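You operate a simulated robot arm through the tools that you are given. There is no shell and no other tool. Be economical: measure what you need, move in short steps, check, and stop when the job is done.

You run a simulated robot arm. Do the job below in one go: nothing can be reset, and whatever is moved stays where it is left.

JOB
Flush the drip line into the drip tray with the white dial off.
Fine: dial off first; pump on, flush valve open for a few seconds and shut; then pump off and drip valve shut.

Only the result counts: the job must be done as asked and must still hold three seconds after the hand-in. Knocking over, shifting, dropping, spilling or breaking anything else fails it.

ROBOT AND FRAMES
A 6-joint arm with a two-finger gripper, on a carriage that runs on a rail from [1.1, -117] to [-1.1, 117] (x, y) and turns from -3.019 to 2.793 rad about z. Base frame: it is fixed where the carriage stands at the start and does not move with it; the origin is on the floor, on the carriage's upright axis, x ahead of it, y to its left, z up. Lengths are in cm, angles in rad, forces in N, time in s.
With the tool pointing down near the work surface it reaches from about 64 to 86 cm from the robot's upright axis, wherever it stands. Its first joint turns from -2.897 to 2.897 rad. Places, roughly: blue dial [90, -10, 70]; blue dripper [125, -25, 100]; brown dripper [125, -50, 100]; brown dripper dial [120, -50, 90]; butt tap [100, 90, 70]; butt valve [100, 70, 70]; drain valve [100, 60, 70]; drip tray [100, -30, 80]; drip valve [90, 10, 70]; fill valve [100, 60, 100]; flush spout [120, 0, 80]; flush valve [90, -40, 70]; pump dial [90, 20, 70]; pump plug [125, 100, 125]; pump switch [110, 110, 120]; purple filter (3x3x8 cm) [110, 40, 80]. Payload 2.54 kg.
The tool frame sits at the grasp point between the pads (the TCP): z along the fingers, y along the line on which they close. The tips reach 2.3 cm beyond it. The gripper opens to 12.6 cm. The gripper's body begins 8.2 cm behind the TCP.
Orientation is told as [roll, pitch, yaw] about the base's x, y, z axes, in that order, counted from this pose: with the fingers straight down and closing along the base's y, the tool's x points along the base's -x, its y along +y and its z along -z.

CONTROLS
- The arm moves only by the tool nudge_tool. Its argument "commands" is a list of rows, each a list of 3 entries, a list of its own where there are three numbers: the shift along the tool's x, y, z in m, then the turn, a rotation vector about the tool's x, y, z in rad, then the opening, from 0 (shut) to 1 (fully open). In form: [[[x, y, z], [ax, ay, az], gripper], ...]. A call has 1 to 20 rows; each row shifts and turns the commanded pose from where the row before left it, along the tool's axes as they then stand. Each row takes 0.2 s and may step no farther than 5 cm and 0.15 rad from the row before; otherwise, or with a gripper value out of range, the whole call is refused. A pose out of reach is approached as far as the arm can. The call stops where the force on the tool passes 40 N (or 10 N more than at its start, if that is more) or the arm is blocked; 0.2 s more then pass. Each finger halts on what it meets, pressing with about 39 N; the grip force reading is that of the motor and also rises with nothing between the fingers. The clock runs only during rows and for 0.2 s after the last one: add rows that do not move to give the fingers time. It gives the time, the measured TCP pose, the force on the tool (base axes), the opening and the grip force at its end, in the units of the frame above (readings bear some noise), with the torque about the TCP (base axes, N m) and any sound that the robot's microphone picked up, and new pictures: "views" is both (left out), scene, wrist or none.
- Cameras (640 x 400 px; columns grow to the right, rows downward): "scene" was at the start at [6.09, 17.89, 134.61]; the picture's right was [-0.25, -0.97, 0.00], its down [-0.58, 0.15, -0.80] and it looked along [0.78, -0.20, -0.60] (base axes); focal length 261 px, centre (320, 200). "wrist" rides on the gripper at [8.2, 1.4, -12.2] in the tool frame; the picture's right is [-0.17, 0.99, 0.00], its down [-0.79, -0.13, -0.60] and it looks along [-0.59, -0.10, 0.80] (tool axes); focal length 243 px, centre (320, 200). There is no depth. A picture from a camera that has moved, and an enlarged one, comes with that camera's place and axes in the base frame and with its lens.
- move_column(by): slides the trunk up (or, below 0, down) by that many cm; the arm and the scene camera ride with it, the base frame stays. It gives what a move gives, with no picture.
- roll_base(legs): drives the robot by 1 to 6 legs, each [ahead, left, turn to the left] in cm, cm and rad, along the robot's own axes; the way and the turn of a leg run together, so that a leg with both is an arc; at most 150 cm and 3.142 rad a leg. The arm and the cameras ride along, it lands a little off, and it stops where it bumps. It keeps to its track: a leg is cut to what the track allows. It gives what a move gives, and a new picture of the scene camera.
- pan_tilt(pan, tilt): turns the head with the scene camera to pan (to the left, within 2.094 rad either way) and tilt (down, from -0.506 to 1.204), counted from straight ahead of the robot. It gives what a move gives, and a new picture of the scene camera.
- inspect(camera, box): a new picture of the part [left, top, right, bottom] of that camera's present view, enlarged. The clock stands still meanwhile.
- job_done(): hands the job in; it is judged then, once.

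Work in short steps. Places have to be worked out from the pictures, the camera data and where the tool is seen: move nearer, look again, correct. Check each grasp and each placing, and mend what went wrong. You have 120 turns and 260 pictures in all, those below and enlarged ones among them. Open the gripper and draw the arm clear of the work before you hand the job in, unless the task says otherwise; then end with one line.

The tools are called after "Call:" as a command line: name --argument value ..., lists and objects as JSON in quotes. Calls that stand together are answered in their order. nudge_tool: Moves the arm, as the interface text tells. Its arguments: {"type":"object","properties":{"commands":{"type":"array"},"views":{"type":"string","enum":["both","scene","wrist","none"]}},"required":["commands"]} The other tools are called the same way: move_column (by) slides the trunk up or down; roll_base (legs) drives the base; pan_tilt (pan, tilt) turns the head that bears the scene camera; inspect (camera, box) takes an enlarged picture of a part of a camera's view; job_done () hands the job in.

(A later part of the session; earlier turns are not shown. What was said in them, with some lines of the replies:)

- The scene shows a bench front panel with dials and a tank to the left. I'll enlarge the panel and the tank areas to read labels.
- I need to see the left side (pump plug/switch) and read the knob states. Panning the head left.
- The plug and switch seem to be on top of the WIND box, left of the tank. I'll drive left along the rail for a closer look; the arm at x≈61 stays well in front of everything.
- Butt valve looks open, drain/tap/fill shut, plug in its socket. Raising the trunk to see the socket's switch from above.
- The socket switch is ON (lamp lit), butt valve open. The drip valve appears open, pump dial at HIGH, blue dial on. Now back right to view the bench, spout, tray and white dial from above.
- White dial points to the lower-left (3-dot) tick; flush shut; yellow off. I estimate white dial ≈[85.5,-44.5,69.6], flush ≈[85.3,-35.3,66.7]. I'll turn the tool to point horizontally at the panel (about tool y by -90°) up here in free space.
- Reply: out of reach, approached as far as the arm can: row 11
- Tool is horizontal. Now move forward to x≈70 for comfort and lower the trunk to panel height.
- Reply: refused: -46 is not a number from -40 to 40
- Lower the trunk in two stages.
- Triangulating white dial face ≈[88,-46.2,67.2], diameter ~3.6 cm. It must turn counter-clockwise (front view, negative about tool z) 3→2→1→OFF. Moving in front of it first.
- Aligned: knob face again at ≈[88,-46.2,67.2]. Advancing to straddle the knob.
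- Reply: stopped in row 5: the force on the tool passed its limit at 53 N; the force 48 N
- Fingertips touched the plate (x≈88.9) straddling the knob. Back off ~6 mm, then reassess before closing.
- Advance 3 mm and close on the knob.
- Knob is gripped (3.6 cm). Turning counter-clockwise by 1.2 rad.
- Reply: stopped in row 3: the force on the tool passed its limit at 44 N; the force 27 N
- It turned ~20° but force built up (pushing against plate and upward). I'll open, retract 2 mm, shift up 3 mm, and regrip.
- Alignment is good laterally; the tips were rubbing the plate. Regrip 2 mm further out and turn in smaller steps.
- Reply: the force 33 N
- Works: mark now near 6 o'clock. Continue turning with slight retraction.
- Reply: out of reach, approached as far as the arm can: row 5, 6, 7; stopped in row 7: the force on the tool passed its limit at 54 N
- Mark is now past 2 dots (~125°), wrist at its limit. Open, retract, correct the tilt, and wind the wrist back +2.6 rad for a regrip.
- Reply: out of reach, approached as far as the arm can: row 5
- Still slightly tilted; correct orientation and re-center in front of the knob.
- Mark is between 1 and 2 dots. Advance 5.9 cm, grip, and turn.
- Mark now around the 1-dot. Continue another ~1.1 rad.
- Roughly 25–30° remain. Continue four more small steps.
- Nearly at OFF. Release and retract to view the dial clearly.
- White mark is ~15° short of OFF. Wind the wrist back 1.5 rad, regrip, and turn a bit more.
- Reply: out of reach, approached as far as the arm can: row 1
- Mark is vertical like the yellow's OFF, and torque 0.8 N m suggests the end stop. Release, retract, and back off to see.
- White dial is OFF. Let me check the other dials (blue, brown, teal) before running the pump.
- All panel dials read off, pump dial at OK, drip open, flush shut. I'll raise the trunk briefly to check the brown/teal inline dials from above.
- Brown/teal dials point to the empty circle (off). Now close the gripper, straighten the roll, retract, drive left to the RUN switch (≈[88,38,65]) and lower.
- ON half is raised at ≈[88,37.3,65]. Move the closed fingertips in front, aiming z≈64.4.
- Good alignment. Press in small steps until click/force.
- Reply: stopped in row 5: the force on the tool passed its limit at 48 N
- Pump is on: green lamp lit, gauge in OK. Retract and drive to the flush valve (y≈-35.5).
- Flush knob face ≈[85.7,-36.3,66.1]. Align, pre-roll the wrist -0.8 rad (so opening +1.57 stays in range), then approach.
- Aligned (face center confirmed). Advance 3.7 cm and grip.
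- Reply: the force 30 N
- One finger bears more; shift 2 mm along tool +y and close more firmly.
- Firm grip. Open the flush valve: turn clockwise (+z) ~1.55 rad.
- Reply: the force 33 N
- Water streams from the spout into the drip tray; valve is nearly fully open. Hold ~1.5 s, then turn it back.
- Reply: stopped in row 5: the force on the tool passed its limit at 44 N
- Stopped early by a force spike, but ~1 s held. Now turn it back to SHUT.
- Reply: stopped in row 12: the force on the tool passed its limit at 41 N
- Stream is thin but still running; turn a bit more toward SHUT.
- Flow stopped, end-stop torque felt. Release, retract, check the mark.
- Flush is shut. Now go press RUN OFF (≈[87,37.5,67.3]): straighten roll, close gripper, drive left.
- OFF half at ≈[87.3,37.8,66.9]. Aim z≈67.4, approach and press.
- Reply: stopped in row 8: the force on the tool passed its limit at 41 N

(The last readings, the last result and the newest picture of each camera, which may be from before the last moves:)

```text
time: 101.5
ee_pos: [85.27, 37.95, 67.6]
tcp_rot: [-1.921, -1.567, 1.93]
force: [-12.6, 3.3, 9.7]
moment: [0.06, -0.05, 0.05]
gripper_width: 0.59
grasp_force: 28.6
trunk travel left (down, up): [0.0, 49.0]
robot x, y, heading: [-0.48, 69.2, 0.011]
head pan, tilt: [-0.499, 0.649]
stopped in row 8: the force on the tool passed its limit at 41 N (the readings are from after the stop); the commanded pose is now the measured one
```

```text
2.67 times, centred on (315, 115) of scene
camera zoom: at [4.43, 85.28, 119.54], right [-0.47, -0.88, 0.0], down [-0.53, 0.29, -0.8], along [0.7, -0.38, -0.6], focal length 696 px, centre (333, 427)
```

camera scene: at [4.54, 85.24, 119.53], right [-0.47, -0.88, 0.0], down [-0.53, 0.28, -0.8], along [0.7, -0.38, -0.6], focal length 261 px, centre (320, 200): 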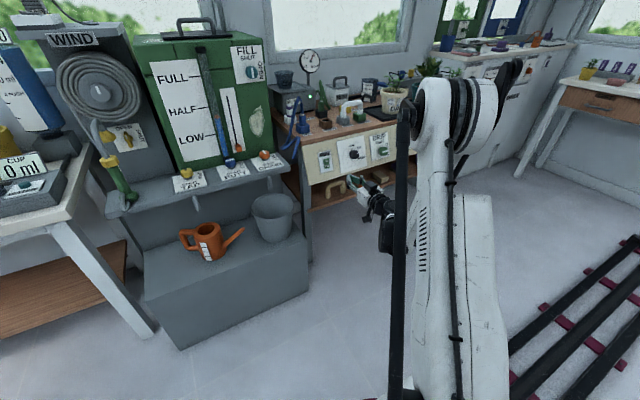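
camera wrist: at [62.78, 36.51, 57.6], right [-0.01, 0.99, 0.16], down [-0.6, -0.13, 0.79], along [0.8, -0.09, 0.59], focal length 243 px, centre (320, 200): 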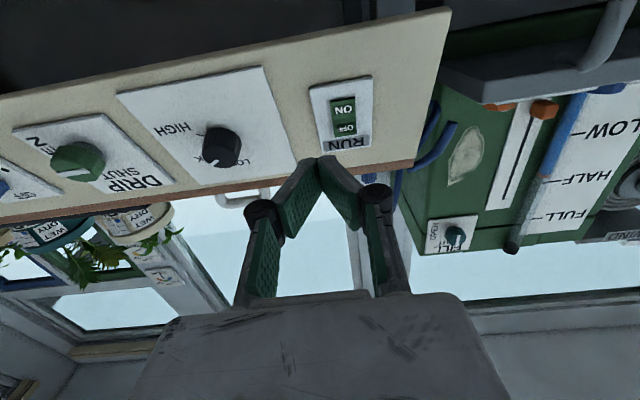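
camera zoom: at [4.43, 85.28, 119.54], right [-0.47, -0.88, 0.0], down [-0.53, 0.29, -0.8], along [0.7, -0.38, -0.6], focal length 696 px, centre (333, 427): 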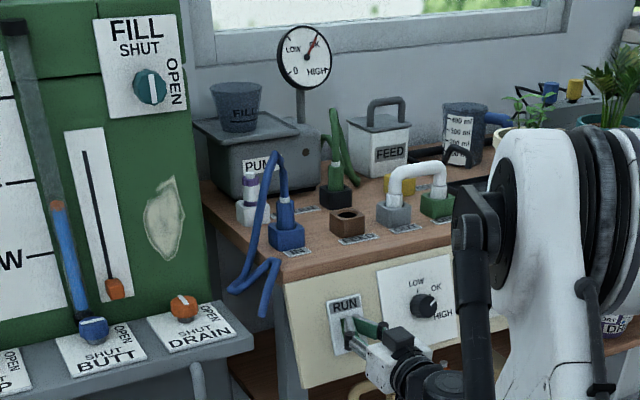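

The pump lamp went out. Back off and check the switch.

Call:
nudge_tool --commands '[[[0, 0, -0.03], [0, 0, 0], 0.0], [[0, 0, -0.03], [0, 0, 0], 0.0], [[0, 0, -0.04], [0, 0, 0], 0.0]]' --views "none"

Call:
inspect --camera "scene" --box '[290, 130, 410, 200]'

Call:
inspect --camera "scene" --box '[275, 40, 345, 110]'

```text
time: 102.3
ee_pos: [75.59, 37.58, 67.53]
tcp_rot: [-1.506, -1.568, 1.511]
force: [0.6, 0.4, -0.4]
moment: [-0.01, -0.05, 0.03]
gripper_width: 0.02
grasp_force: 28.5
trunk travel left (down, up): [0.0, 49.0]
robot x, y, heading: [-0.5, 69.25, 0.005]
head pan, tilt: [-0.499, 0.649]
```

```text
5.33 times, centred on (350, 165) of scene
camera zoom: at [4.59, 85.25, 119.52], right [-0.47, -0.88, 0.0], down [-0.53, 0.29, -0.8], along [0.7, -0.38, -0.6], focal length 1391 px, centre (160, 387)
```

zoom: 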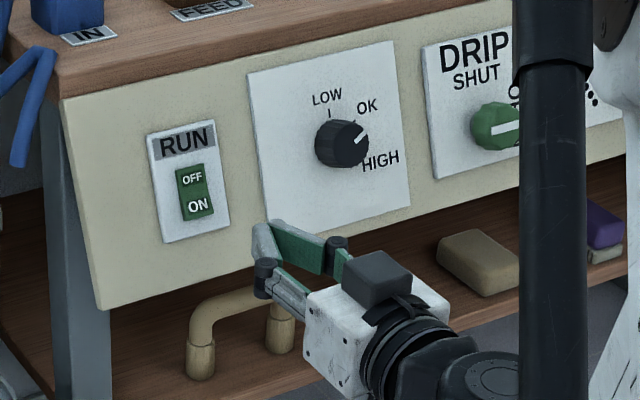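

```text
5.71 times, centred on (310, 75) of scene
camera zoom: at [4.59, 85.25, 119.52], right [-0.47, -0.88, 0.0], down [-0.53, 0.29, -0.8], along [0.7, -0.38, -0.6], focal length 1490 px, centre (377, 914)
```

zoom: 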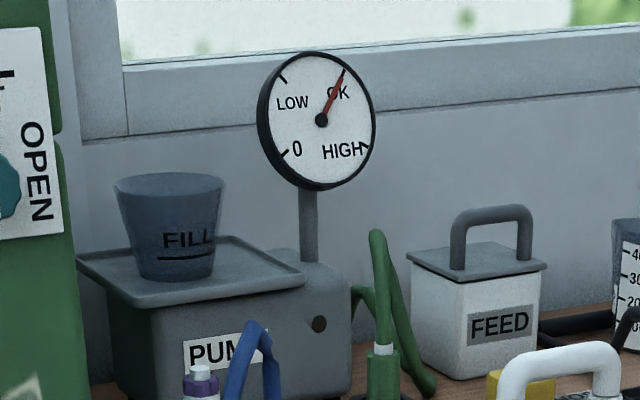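

Pump is off. Now the drip valve (≈[85.8,9.1,66]): it needs -1.57 rad. Drive right 28.5 cm and open the gripper.

Call:
nudge_tool --commands '[[[0, 0, 0], [0, 0, 0], 0.3], [[0, 0, 0], [0, 0, 0], 0.52], [[0, 0, 0], [0, 0, 0], 0.52]]' --views "none"

Call:
roll_base --legs '[[0, -28.5, 0]]'

Call:
nudge_tool --commands '[[[0, 0, 0], [0, 0, 0], 0.52]]' --views "wrist"

Call:
inspect --camera "wrist" --box '[240, 50, 400, 180]'

Call:
inspect --camera "scene" --box '[280, 120, 400, 200]'

```text
time: 103.1
ee_pos: [75.36, 37.59, 67.5]
tcp_rot: [-1.623, -1.568, 1.626]
force: [0.4, -0.2, -0.1]
moment: [-0.01, -0.01, -0.02]
gripper_width: 6.58
grasp_force: 0.0
trunk travel left (down, up): [0.0, 49.0]
robot x, y, heading: [-0.43, 69.26, 0.01]
head pan, tilt: [-0.499, 0.649]
```

```text
time: 105.1
ee_pos: [75.7, 10.06, 67.6]
tcp_rot: [-1.621, -1.566, 1.629]
force: [0.0, 0.6, 0.3]
moment: [0.0, -0.01, -0.04]
gripper_width: 6.53
grasp_force: 0.1
trunk travel left (down, up): [0.0, 49.0]
robot x, y, heading: [-0.16, 41.8, 0.009]
head pan, tilt: [-0.499, 0.649]
camera scene: at [4.79, 57.74, 119.53], right [-0.47, -0.88, 0.0], down [-0.53, 0.29, -0.8], along [0.7, -0.38, -0.6], focal length 261 px, centre (320, 200)
```

scene: 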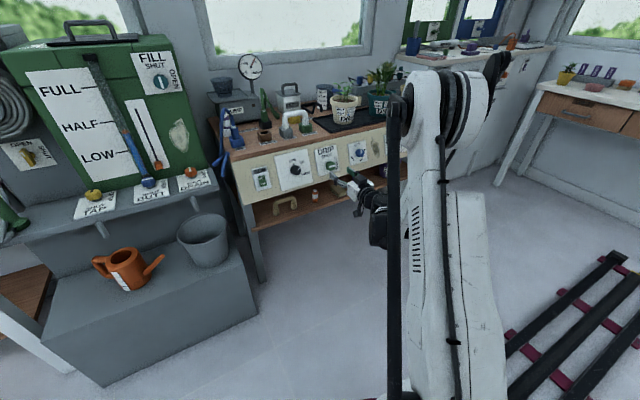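

```text
time: 105.5
ee_pos: [75.83, 10.03, 67.52]
tcp_rot: [-1.6, -1.567, 1.606]
force: [-0.6, 0.5, -0.3]
moment: [0.01, -0.02, 0.04]
gripper_width: 6.55
grasp_force: 0.0
trunk travel left (down, up): [0.0, 49.0]
robot x, y, heading: [-0.73, 41.99, 0.008]
head pan, tilt: [-0.499, 0.649]
camera wrist: at [63.6, 11.35, 59.21], right [-0.01, 0.99, 0.16], down [-0.6, -0.13, 0.79], along [0.8, -0.09, 0.59], focal length 243 px, centre (320, 200)
```

wrist: 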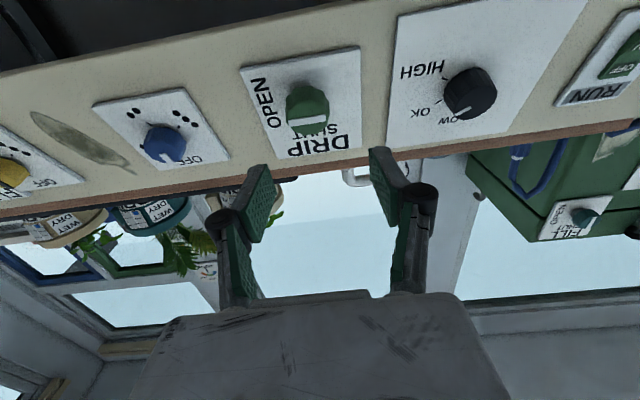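

```text
3.08 times, centred on (320, 115) of wrist
camera zoom: at [63.6, 11.35, 59.21], right [-0.01, 0.99, 0.16], down [-0.6, -0.13, 0.79], along [0.8, -0.09, 0.59], focal length 746 px, centre (320, 462)
```

zoom: 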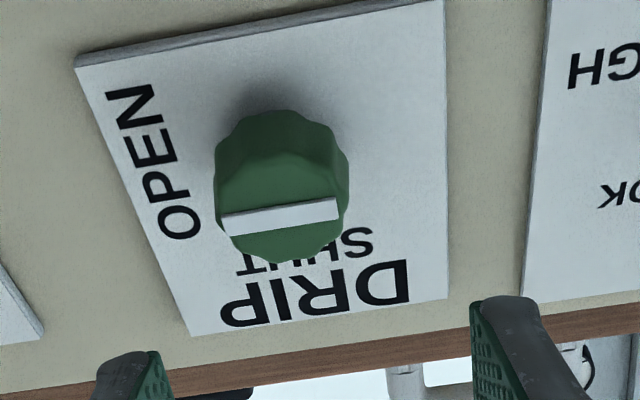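

```text
5.00 times, centred on (340, 160) of scene
camera zoom: at [4.79, 57.74, 119.53], right [-0.47, -0.88, 0.0], down [-0.53, 0.29, -0.8], along [0.7, -0.38, -0.6], focal length 1304 px, centre (220, 400)
```

zoom: 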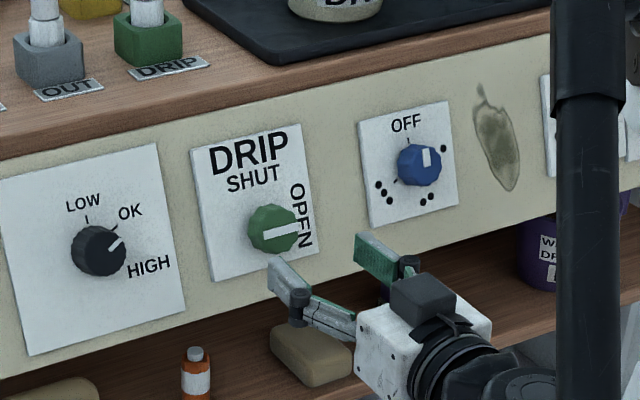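

Drip knob face ≈[85.8,9.1,66.2]. Align, pre-roll +0.8, approach to x≈81.8.

Call:
nudge_tool --commands '[[[0.013, -0.009, 0], [0, 0, 0], 0.52], [[0, 0, 0], [0, 0, 0.14], 0.52], [[0, 0, 0], [0, 0, 0.14], 0.52], [[0, 0, 0], [0, 0, 0.14], 0.52], [[0, 0, 0], [0, 0, 0.14], 0.52], [[0, 0, 0], [0, 0, 0.14], 0.52], [[0, 0, 0], [0, 0, 0.1], 0.52], [[0, 0, 0.04], [0, 0, 0], 0.52], [[0, 0, 0.02], [0, 0, 0], 0.52], [[0, 0, 0], [0, 0, 0], 0.52]]' --views "wrist"

Call:
inspect --camera "wrist" --box '[220, 80, 420, 230]'

```text
time: 107.7
ee_pos: [81.72, 9.11, 66.2]
tcp_rot: [1.57, -0.775, -1.564]
force: [0.7, 0.5, 0.0]
moment: [0.01, 0.01, -0.02]
gripper_width: 6.55
grasp_force: 0.1
trunk travel left (down, up): [0.0, 49.0]
robot x, y, heading: [-0.18, 41.91, 0.007]
head pan, tilt: [-0.499, 0.649]
camera wrist: at [69.55, 15.97, 61.35], right [0.0, 0.57, 0.82], down [-0.59, -0.66, 0.46], along [0.8, -0.49, 0.34], focal length 243 px, centre (320, 200)
```

wrist: 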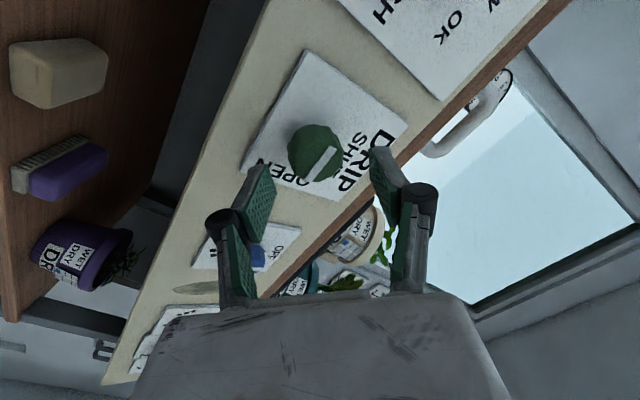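

```text
2.67 times, centred on (320, 155) of wrist
camera zoom: at [69.55, 15.97, 61.35], right [0.0, 0.57, 0.82], down [-0.59, -0.66, 0.46], along [0.8, -0.49, 0.34], focal length 647 px, centre (320, 320)
```

zoom: 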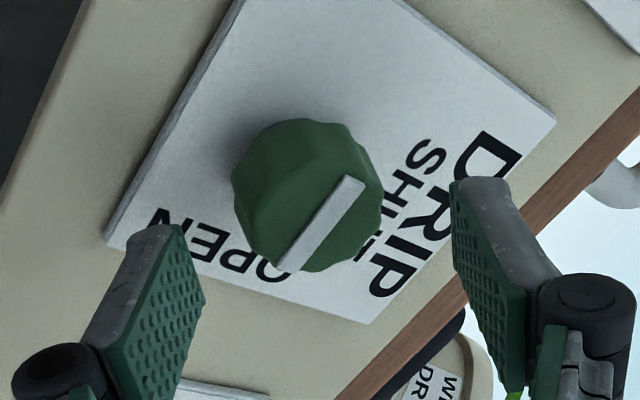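

Good. Advance and grip.

Call:
nudge_tool --commands '[[[-0.001, -0.001, 0.02], [0, 0, 0], 0.52], [[0, 0, 0.014], [0, 0, 0], 0.52], [[0, 0, 0], [0, 0, 0], 0.4], [[0, 0, 0], [0, 0, 0], 0.25], [[0, 0, 0], [0, 0, 0], 0.15], [[0, 0, 0], [0, 0, 0], 0.15], [[0, 0, 0], [0, 0, 0], 0.15], [[0, 0, 0], [0, 0, 0], 0.15]]' --views "wrist"

Call:
inspect --camera "wrist" --box '[220, 80, 420, 230]'

```text
time: 108.8
ee_pos: [84.91, 8.75, 66.09]
tcp_rot: [1.57, -0.776, -1.569]
force: [-10.9, 1.0, -8.9]
moment: [-0.33, 0.79, -0.65]
gripper_width: 3.98
grasp_force: 41.8
trunk travel left (down, up): [0.0, 49.0]
robot x, y, heading: [-0.16, 41.8, 0.009]
head pan, tilt: [-0.499, 0.649]
stopped in row 5: the force on the tool passed its limit at 44 N (the readings are from after the stop); the commanded pose is now the measured one
camera wrist: at [72.82, 15.53, 61.26], right [0.0, 0.57, 0.82], down [-0.6, -0.66, 0.46], along [0.8, -0.49, 0.34], focal length 243 px, centre (320, 200)
```

wrist: 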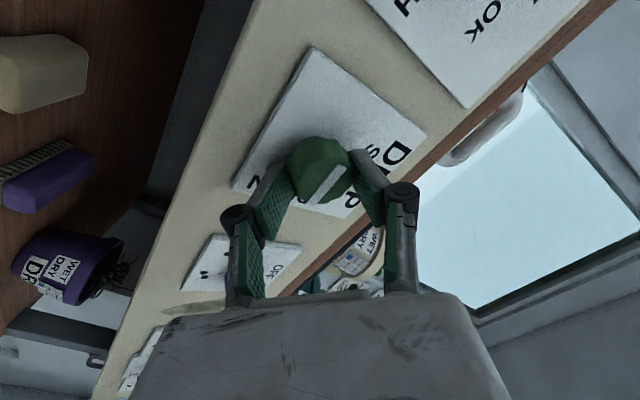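

```text
2.67 times, centred on (320, 155) of wrist
camera zoom: at [72.82, 15.53, 61.26], right [0.0, 0.57, 0.82], down [-0.6, -0.66, 0.46], along [0.8, -0.49, 0.34], focal length 647 px, centre (320, 320)
```

zoom: 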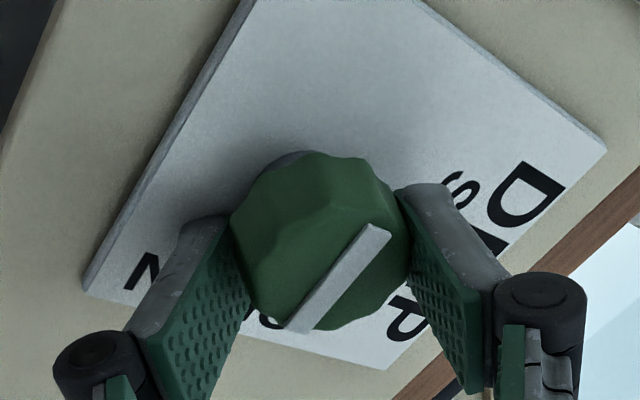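

Gripped at 4.0 cm. Turn counter-clockwise toward SHUT.

Call:
nudge_tool --commands '[[[0, 0, 0], [0, 0, -0.12], 0.15], [[0, 0, 0], [0, 0, -0.12], 0.15], [[0, 0, 0], [0, 0, -0.12], 0.15], [[0, 0, 0], [0, 0, -0.12], 0.15], [[0, 0, 0], [0, 0, -0.12], 0.15], [[0, 0, 0], [0, 0, -0.12], 0.15], [[0, 0, 0], [0, 0, -0.12], 0.15], [[0, 0, 0], [0, 0, -0.12], 0.15], [[0, 0, 0], [0, 0, -0.12], 0.15], [[0, 0, 0], [0, 0, -0.12], 0.15], [[0, 0, 0], [0, 0, -0.12], 0.15], [[0, 0, 0], [0, 0, -0.12], 0.15], [[0, 0, 0], [0, 0, -0.12], 0.15], [[0, 0, 0], [0, 0, -0.12], 0.15]]' --views "none"

Call:
inspect --camera "wrist" --box '[220, 80, 420, 230]'

Call:
inspect --camera "scene" --box '[280, 120, 400, 200]'

```text
time: 110.5
ee_pos: [84.99, 9.36, 66.33]
tcp_rot: [-1.583, -1.506, 1.592]
force: [-5.5, 4.0, 11.9]
moment: [0.11, -0.03, 0.27]
gripper_width: 4.01
grasp_force: 45.1
trunk travel left (down, up): [0.0, 49.0]
robot x, y, heading: [-0.69, 41.6, 0.004]
head pan, tilt: [-0.499, 0.649]
stopped in row 8: the force on the tool passed its limit at 42 N (the readings are from after the stop); the commanded pose is now the measured one
```

```text
2.67 times, centred on (320, 155) of wrist
camera zoom: at [72.86, 10.04, 57.93], right [-0.01, 0.99, 0.1], down [-0.6, -0.09, 0.8], along [0.8, -0.05, 0.59], focal length 647 px, centre (320, 320)
```

zoom: 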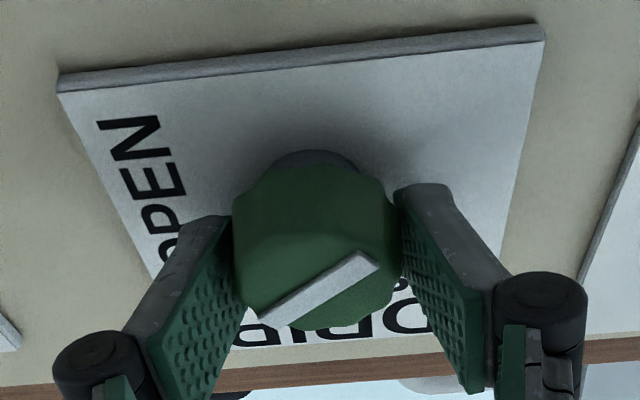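

```text
5.00 times, centred on (340, 160) of scene
camera zoom: at [4.69, 57.82, 119.53], right [-0.47, -0.88, 0.0], down [-0.53, 0.29, -0.8], along [0.7, -0.38, -0.6], focal length 1304 px, centre (220, 400)
```

zoom: 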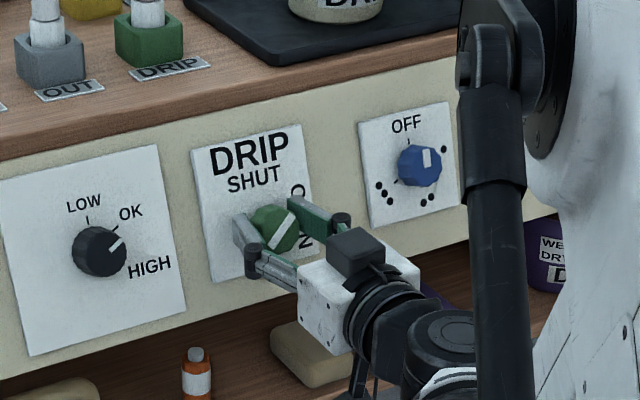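

Turned about halfway. Continue.

Call:
nudge_tool --commands '[[[0, 0, 0], [0, 0, -0.1], 0.15], [[0, 0, 0], [0, 0, -0.1], 0.15], [[0, 0, 0], [0, 0, -0.1], 0.15], [[0, 0, 0], [0, 0, -0.1], 0.15], [[0, 0, 0], [0, 0, -0.1], 0.15], [[0, 0, 0], [0, 0, -0.1], 0.15], [[0, 0, 0], [0, 0, -0.1], 0.15], [[0, 0, 0], [0, 0, -0.1], 0.15], [[0, 0, 0], [0, 0, -0.1], 0.15]]' --views "none"

Call:
inspect --camera "scene" --box '[280, 120, 400, 200]'

```text
time: 111.9
ee_pos: [85.16, 9.66, 66.1]
tcp_rot: [-1.569, -0.914, 1.585]
force: [-1.8, 3.2, -4.2]
moment: [-0.06, 0.23, -0.24]
gripper_width: 3.88
grasp_force: 45.5
trunk travel left (down, up): [0.0, 49.0]
robot x, y, heading: [-0.21, 41.73, 0.011]
head pan, tilt: [-0.499, 0.649]
stopped in row 7: the force on the tool passed its limit at 42 N (the readings are from after the stop); the commanded pose is now the measured one
```

```text
5.00 times, centred on (340, 160) of scene
camera zoom: at [4.79, 57.82, 119.53], right [-0.47, -0.88, 0.0], down [-0.53, 0.28, -0.8], along [0.7, -0.38, -0.6], focal length 1304 px, centre (220, 400)
```

zoom: 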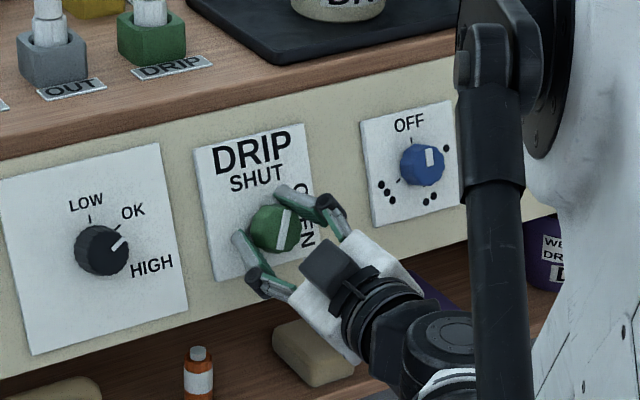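

Call:
nudge_tool --commands '[[[0, 0, 0], [0, 0, -0.1], 0.15], [[0, 0, 0], [0, 0, -0.1], 0.15], [[0, 0, 0], [0, 0, -0.1], 0.15], [[0, 0, 0], [0, 0, -0.1], 0.15]]' --views "none"

Call:
inspect --camera "scene" --box '[280, 120, 400, 200]'

Call:
inspect --camera "wrist" --box '[220, 80, 420, 230]'

```text
time: 112.7
ee_pos: [85.05, 10.08, 66.14]
tcp_rot: [-1.57, -0.648, 1.593]
force: [-7.9, 3.4, 0.1]
moment: [0.08, 1.4, 0.29]
gripper_width: 3.95
grasp_force: 45.2
trunk travel left (down, up): [0.0, 49.0]
robot x, y, heading: [-0.08, 42.18, 0.012]
head pan, tilt: [-0.499, 0.649]
stopped in row 3: the force on the tool passed its limit at 44 N (the readings are from after the stop); the commanded pose is now the measured one
```

```text
5.00 times, centred on (340, 160) of scene
camera zoom: at [4.72, 57.86, 119.54], right [-0.47, -0.88, 0.0], down [-0.53, 0.28, -0.8], along [0.7, -0.37, -0.6], focal length 1304 px, centre (220, 400)
```

zoom: 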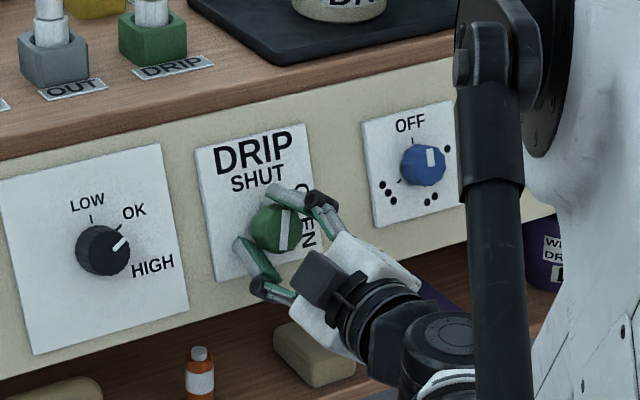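

```text
2.67 times, centred on (320, 155) of wrist
camera zoom: at [72.98, 4.11, 60.1], right [-0.02, 0.73, -0.69], down [-0.61, 0.54, 0.58], along [0.79, 0.43, 0.43], focal length 647 px, centre (320, 320)
```

zoom: 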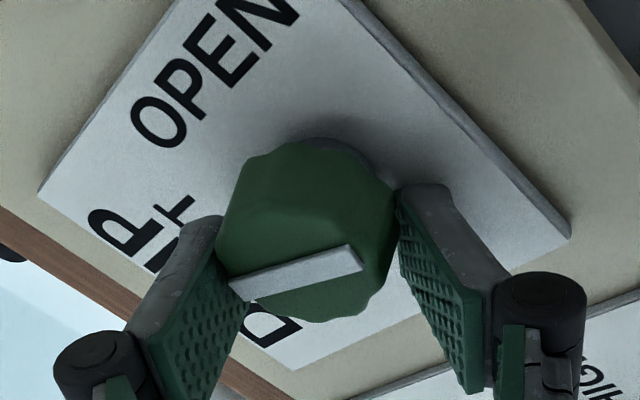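

Mark looks vertical (SHUT). Release, retract and verify.

Call:
nudge_tool --commands '[[[0, 0, 0], [0, 0, 0], 0.35], [[0, 0, 0], [0, 0, 0], 0.52], [[0, 0, -0.015], [0, 0, 0], 0.52], [[0, 0, -0.04], [0, 0, 0], 0.52], [[0, 0, -0.04], [0, 0, 0], 0.52]]' --views "wrist"

Call:
inspect --camera "scene" --box '[280, 120, 400, 200]'

Call:
inspect --camera "wrist" --box '[240, 40, 400, 170]'

```text
time: 113.9
ee_pos: [75.65, 9.74, 66.13]
tcp_rot: [-1.568, -0.65, 1.59]
force: [0.3, 0.8, -0.5]
moment: [0.02, -0.01, -0.01]
gripper_width: 6.52
grasp_force: 0.1
trunk travel left (down, up): [0.0, 49.0]
robot x, y, heading: [-0.06, 42.11, 0.01]
head pan, tilt: [-0.499, 0.649]
camera wrist: at [63.64, 3.84, 60.11], right [-0.02, 0.73, -0.69], down [-0.61, 0.54, 0.58], along [0.79, 0.43, 0.43], focal length 243 px, centre (320, 200)
```

wrist: 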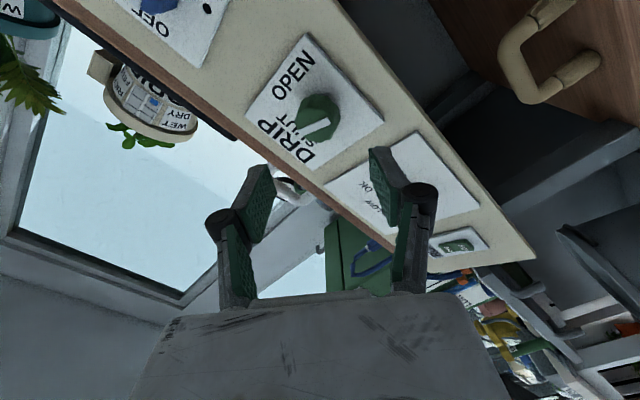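

```text
5.00 times, centred on (340, 160) of scene
camera zoom: at [4.79, 57.84, 119.52], right [-0.47, -0.88, 0.0], down [-0.53, 0.28, -0.8], along [0.7, -0.37, -0.6], focal length 1304 px, centre (220, 400)
```

zoom: 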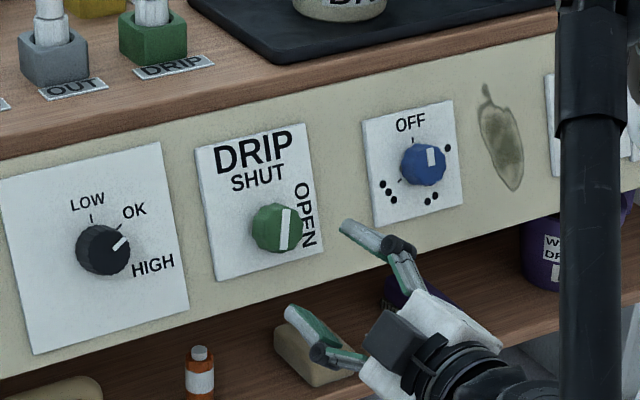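

```text
3.08 times, centred on (320, 105) of wrist
camera zoom: at [63.64, 3.84, 60.11], right [-0.02, 0.73, -0.69], down [-0.61, 0.54, 0.58], along [0.79, 0.43, 0.43], focal length 746 px, centre (320, 492)
```

zoom: 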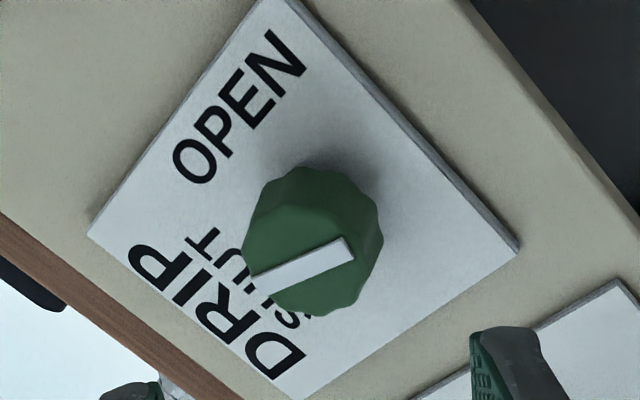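

The mark still leans ~15° toward OPEN. I'll re-center (y≈9.1), reset the roll to neutral, regrip, and turn further.

Call:
nudge_tool --commands '[[[0, 0, 0], [0, 0, 0.14], 0.52], [[0, 0, 0], [0, 0, 0.14], 0.52], [[0, 0, 0], [0, 0, 0.14], 0.52], [[0, 0, 0], [0, 0, 0.14], 0.52], [[0, 0, 0], [0, 0, 0.14], 0.52], [[0, 0, 0], [0, 0, 0.14], 0.52], [[0, -0.006, 0], [0, 0, 0.08], 0.52], [[0, 0, 0.03], [0, 0, 0], 0.52], [[0, 0, 0.03], [0, 0, 0], 0.52], [[0, 0, 0], [0, 0, 0], 0.52]]' --views "wrist"

Call:
inspect --camera "wrist" --box '[220, 80, 420, 230]'

```text
time: 116.1
ee_pos: [81.59, 9.31, 66.1]
tcp_rot: [-0.898, -1.57, 0.918]
force: [0.3, 0.4, -0.4]
moment: [0.02, -0.01, 0.0]
gripper_width: 6.55
grasp_force: 0.0
trunk travel left (down, up): [0.0, 49.0]
robot x, y, heading: [-0.41, 41.99, 0.011]
head pan, tilt: [-0.499, 0.649]
camera wrist: at [69.41, 10.5, 57.86], right [-0.02, 0.99, 0.16], down [-0.59, -0.14, 0.79], along [0.8, -0.08, 0.59], focal length 243 px, centre (320, 200)
```

wrist: 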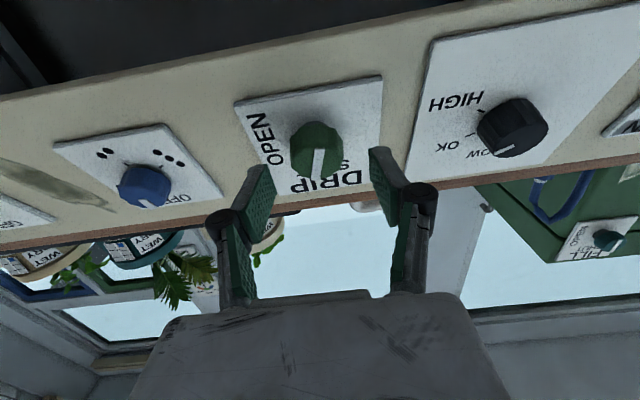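

```text
2.67 times, centred on (320, 155) of wrist
camera zoom: at [69.41, 10.5, 57.86], right [-0.02, 0.99, 0.16], down [-0.59, -0.14, 0.79], along [0.8, -0.08, 0.59], focal length 647 px, centre (320, 320)
```

zoom: 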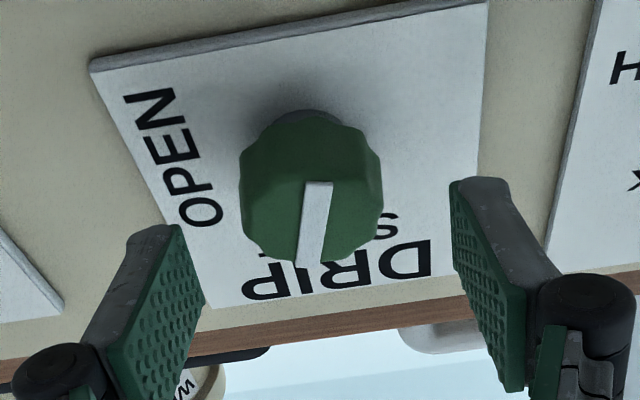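

About 19° remains. Advance, grip and turn.

Call:
nudge_tool --commands '[[[-0.002, -0.001, 0.02], [0, 0, 0], 0.52], [[0, 0, 0.014], [0, 0, 0], 0.52], [[0, 0, 0], [0, 0, 0], 0.4], [[0, 0, 0], [0, 0, 0], 0.25], [[0, 0, 0], [0, 0, 0], 0.2], [[0, 0, 0], [0, 0, 0], 0.15], [[0, 0, 0], [0, 0, 0], 0.15]]' --views "none"

Call:
nudge_tool --commands '[[[0, 0, 0], [0, 0, -0.08], 0.15], [[0, 0, 0], [0, 0, -0.08], 0.15], [[0, 0, 0], [0, 0, -0.08], 0.15], [[0, 0, 0], [0, 0, -0.08], 0.15], [[0, 0, 0], [0, 0, -0.08], 0.15]]' --views "none"

Call:
inspect --camera "wrist" --box '[220, 80, 420, 230]'

Call:
inspect --camera "scene" --box '[280, 120, 400, 200]'

```text
time: 117.7
ee_pos: [84.99, 9.32, 66.34]
tcp_rot: [-0.72, -1.569, 0.739]
force: [17.3, -13.4, 7.1]
moment: [-0.21, -0.27, -0.43]
gripper_width: 3.98
grasp_force: 45.1
trunk travel left (down, up): [0.0, 49.0]
robot x, y, heading: [-0.01, 41.95, 0.009]
head pan, tilt: [-0.499, 0.649]
```

```text
time: 118.9
ee_pos: [85.07, 9.68, 66.36]
tcp_rot: [-1.566, -1.169, 1.594]
force: [-3.3, 10.1, -4.8]
moment: [0.71, 0.34, -0.1]
gripper_width: 3.94
grasp_force: 44.9
trunk travel left (down, up): [0.0, 49.0]
robot x, y, heading: [-0.69, 41.72, 0.006]
head pan, tilt: [-0.499, 0.649]
```

```text
2.67 times, centred on (320, 155) of wrist
camera zoom: at [72.95, 7.37, 58.26], right [-0.02, 0.97, -0.23], down [-0.6, 0.17, 0.78], along [0.8, 0.16, 0.58], focal length 647 px, centre (320, 320)
```

zoom: 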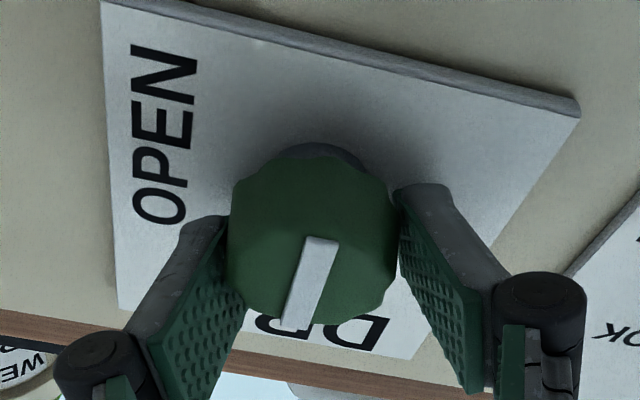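

```text
5.00 times, centred on (340, 160) of scene
camera zoom: at [4.75, 57.89, 119.52], right [-0.47, -0.88, 0.0], down [-0.53, 0.28, -0.8], along [0.7, -0.37, -0.6], focal length 1304 px, centre (220, 400)
```

zoom: 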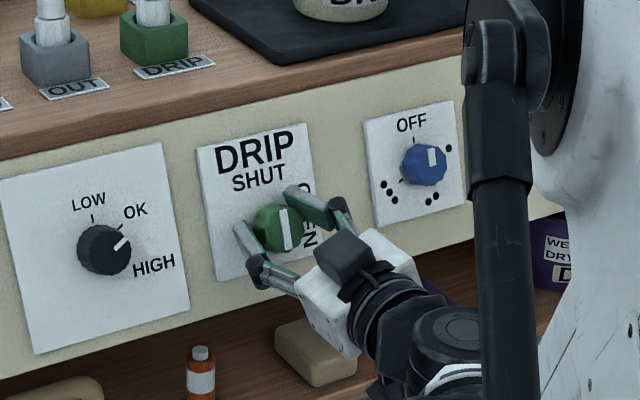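

Torque 0.7 indicates the stop; nudge slightly more to be sure, then release and view.

Call:
nudge_tool --commands '[[[0, 0, 0], [0, 0, -0.07], 0.15], [[0, 0, 0], [0, 0, -0.07], 0.15], [[0, 0, 0], [0, 0, 0], 0.35], [[0, 0, 0], [0, 0, 0], 0.52], [[0, 0, -0.015], [0, 0, 0], 0.52], [[0, 0, -0.04], [0, 0, 0], 0.52], [[0, 0, -0.04], [0, 0, 0], 0.52]]' --views "none"

Call:
inspect --camera "scene" --box '[280, 120, 400, 200]'

Call:
inspect --camera "wrist" --box '[240, 40, 400, 170]'

```text
time: 120.5
ee_pos: [75.58, 9.13, 66.38]
tcp_rot: [-1.569, -1.03, 1.589]
force: [0.8, 0.6, 0.4]
moment: [-0.02, -0.01, 0.01]
gripper_width: 6.56
grasp_force: 0.1
trunk travel left (down, up): [0.0, 49.0]
robot x, y, heading: [-0.21, 42.05, 0.009]
head pan, tilt: [-0.499, 0.649]
```

```text
5.00 times, centred on (340, 160) of scene
camera zoom: at [4.8, 57.85, 119.52], right [-0.47, -0.88, 0.0], down [-0.53, 0.28, -0.8], along [0.7, -0.37, -0.6], focal length 1304 px, centre (220, 400)
```

zoom: 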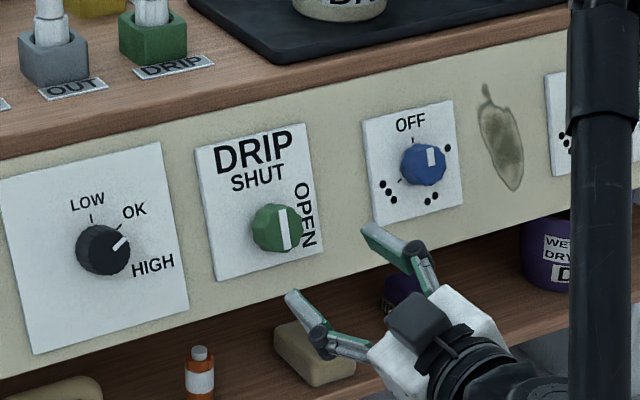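

```text
3.08 times, centred on (320, 105) of wrist
camera zoom: at [63.41, 5.8, 58.61], right [-0.02, 0.93, -0.37], down [-0.6, 0.28, 0.75], along [0.8, 0.24, 0.56], focal length 746 px, centre (320, 492)
```

zoom: 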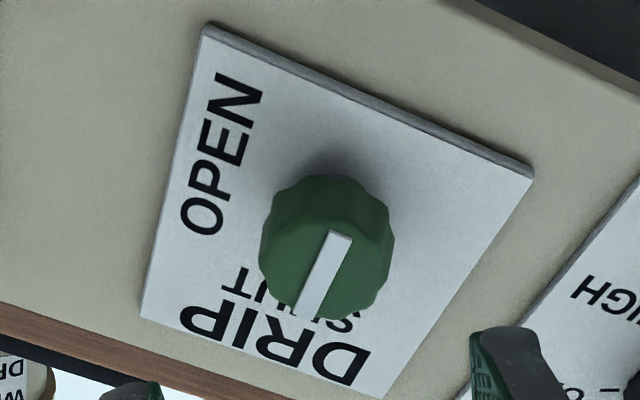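

Drip valve is SHUT. Retract further and do a final overview check.

Call:
nudge_tool --commands '[[[0, 0, -0.04], [0, 0, 0], 0.8], [[0, 0, -0.03], [0, 0, 0], 1.0], [[0, 0, 0], [0, 0, 0], 1.0]]' --views "none"

Call:
pan_tilt --pan -0.62 --tilt 0.55

Call:
inspect --camera "scene" --box '[200, 60, 420, 220]'

```text
time: 121.3
ee_pos: [68.37, 9.06, 66.36]
tcp_rot: [-1.568, -1.029, 1.588]
force: [0.5, -0.4, 0.4]
moment: [0.0, 0.01, 0.0]
gripper_width: 12.6
grasp_force: 0.0
trunk travel left (down, up): [0.0, 49.0]
robot x, y, heading: [-0.36, 41.87, 0.011]
head pan, tilt: [-0.499, 0.649]
```

```text
time: 122.0
ee_pos: [68.44, 8.98, 66.4]
tcp_rot: [-1.569, -1.029, 1.588]
force: [0.4, -0.6, -1.1]
moment: [-0.01, -0.01, 0.0]
gripper_width: 12.61
grasp_force: 0.0
trunk travel left (down, up): [0.0, 49.0]
robot x, y, heading: [-0.3, 41.85, 0.006]
head pan, tilt: [-0.62, 0.55]
camera scene: at [4.45, 56.78, 120.4], right [-0.57, -0.82, 0.0], down [-0.43, 0.3, -0.85], along [0.7, -0.49, -0.52], focal length 261 px, centre (320, 200)
```

scene: 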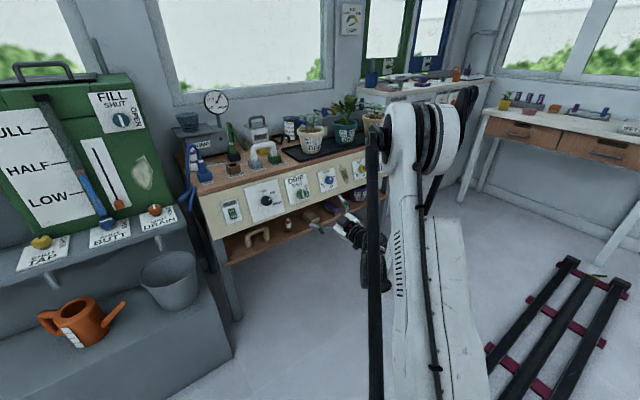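

```text
2.50 times, centred on (310, 140) of scene
camera zoom: at [4.45, 56.78, 120.4], right [-0.57, -0.82, 0.0], down [-0.43, 0.3, -0.85], along [0.7, -0.49, -0.52], focal length 652 px, centre (345, 350)
```

zoom: 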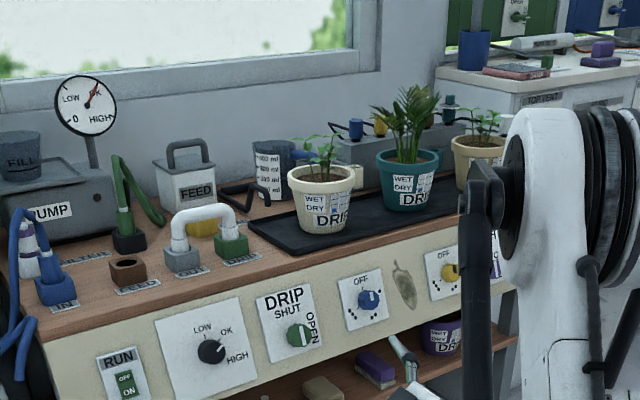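

Pump lamp is off, drip and flush are shut, white dial is off, nothing disturbed, and the arm is clear. Handing in.

Call:
job_done

```text
The job is handed in.
```

I flushed the drip line into the drip tray for about 5 seconds: white dial turned off first, then pump on and flush valve opened and shut, then pump off and drip valve shut. The gauge still reads about OK because pressure stayed in the line.
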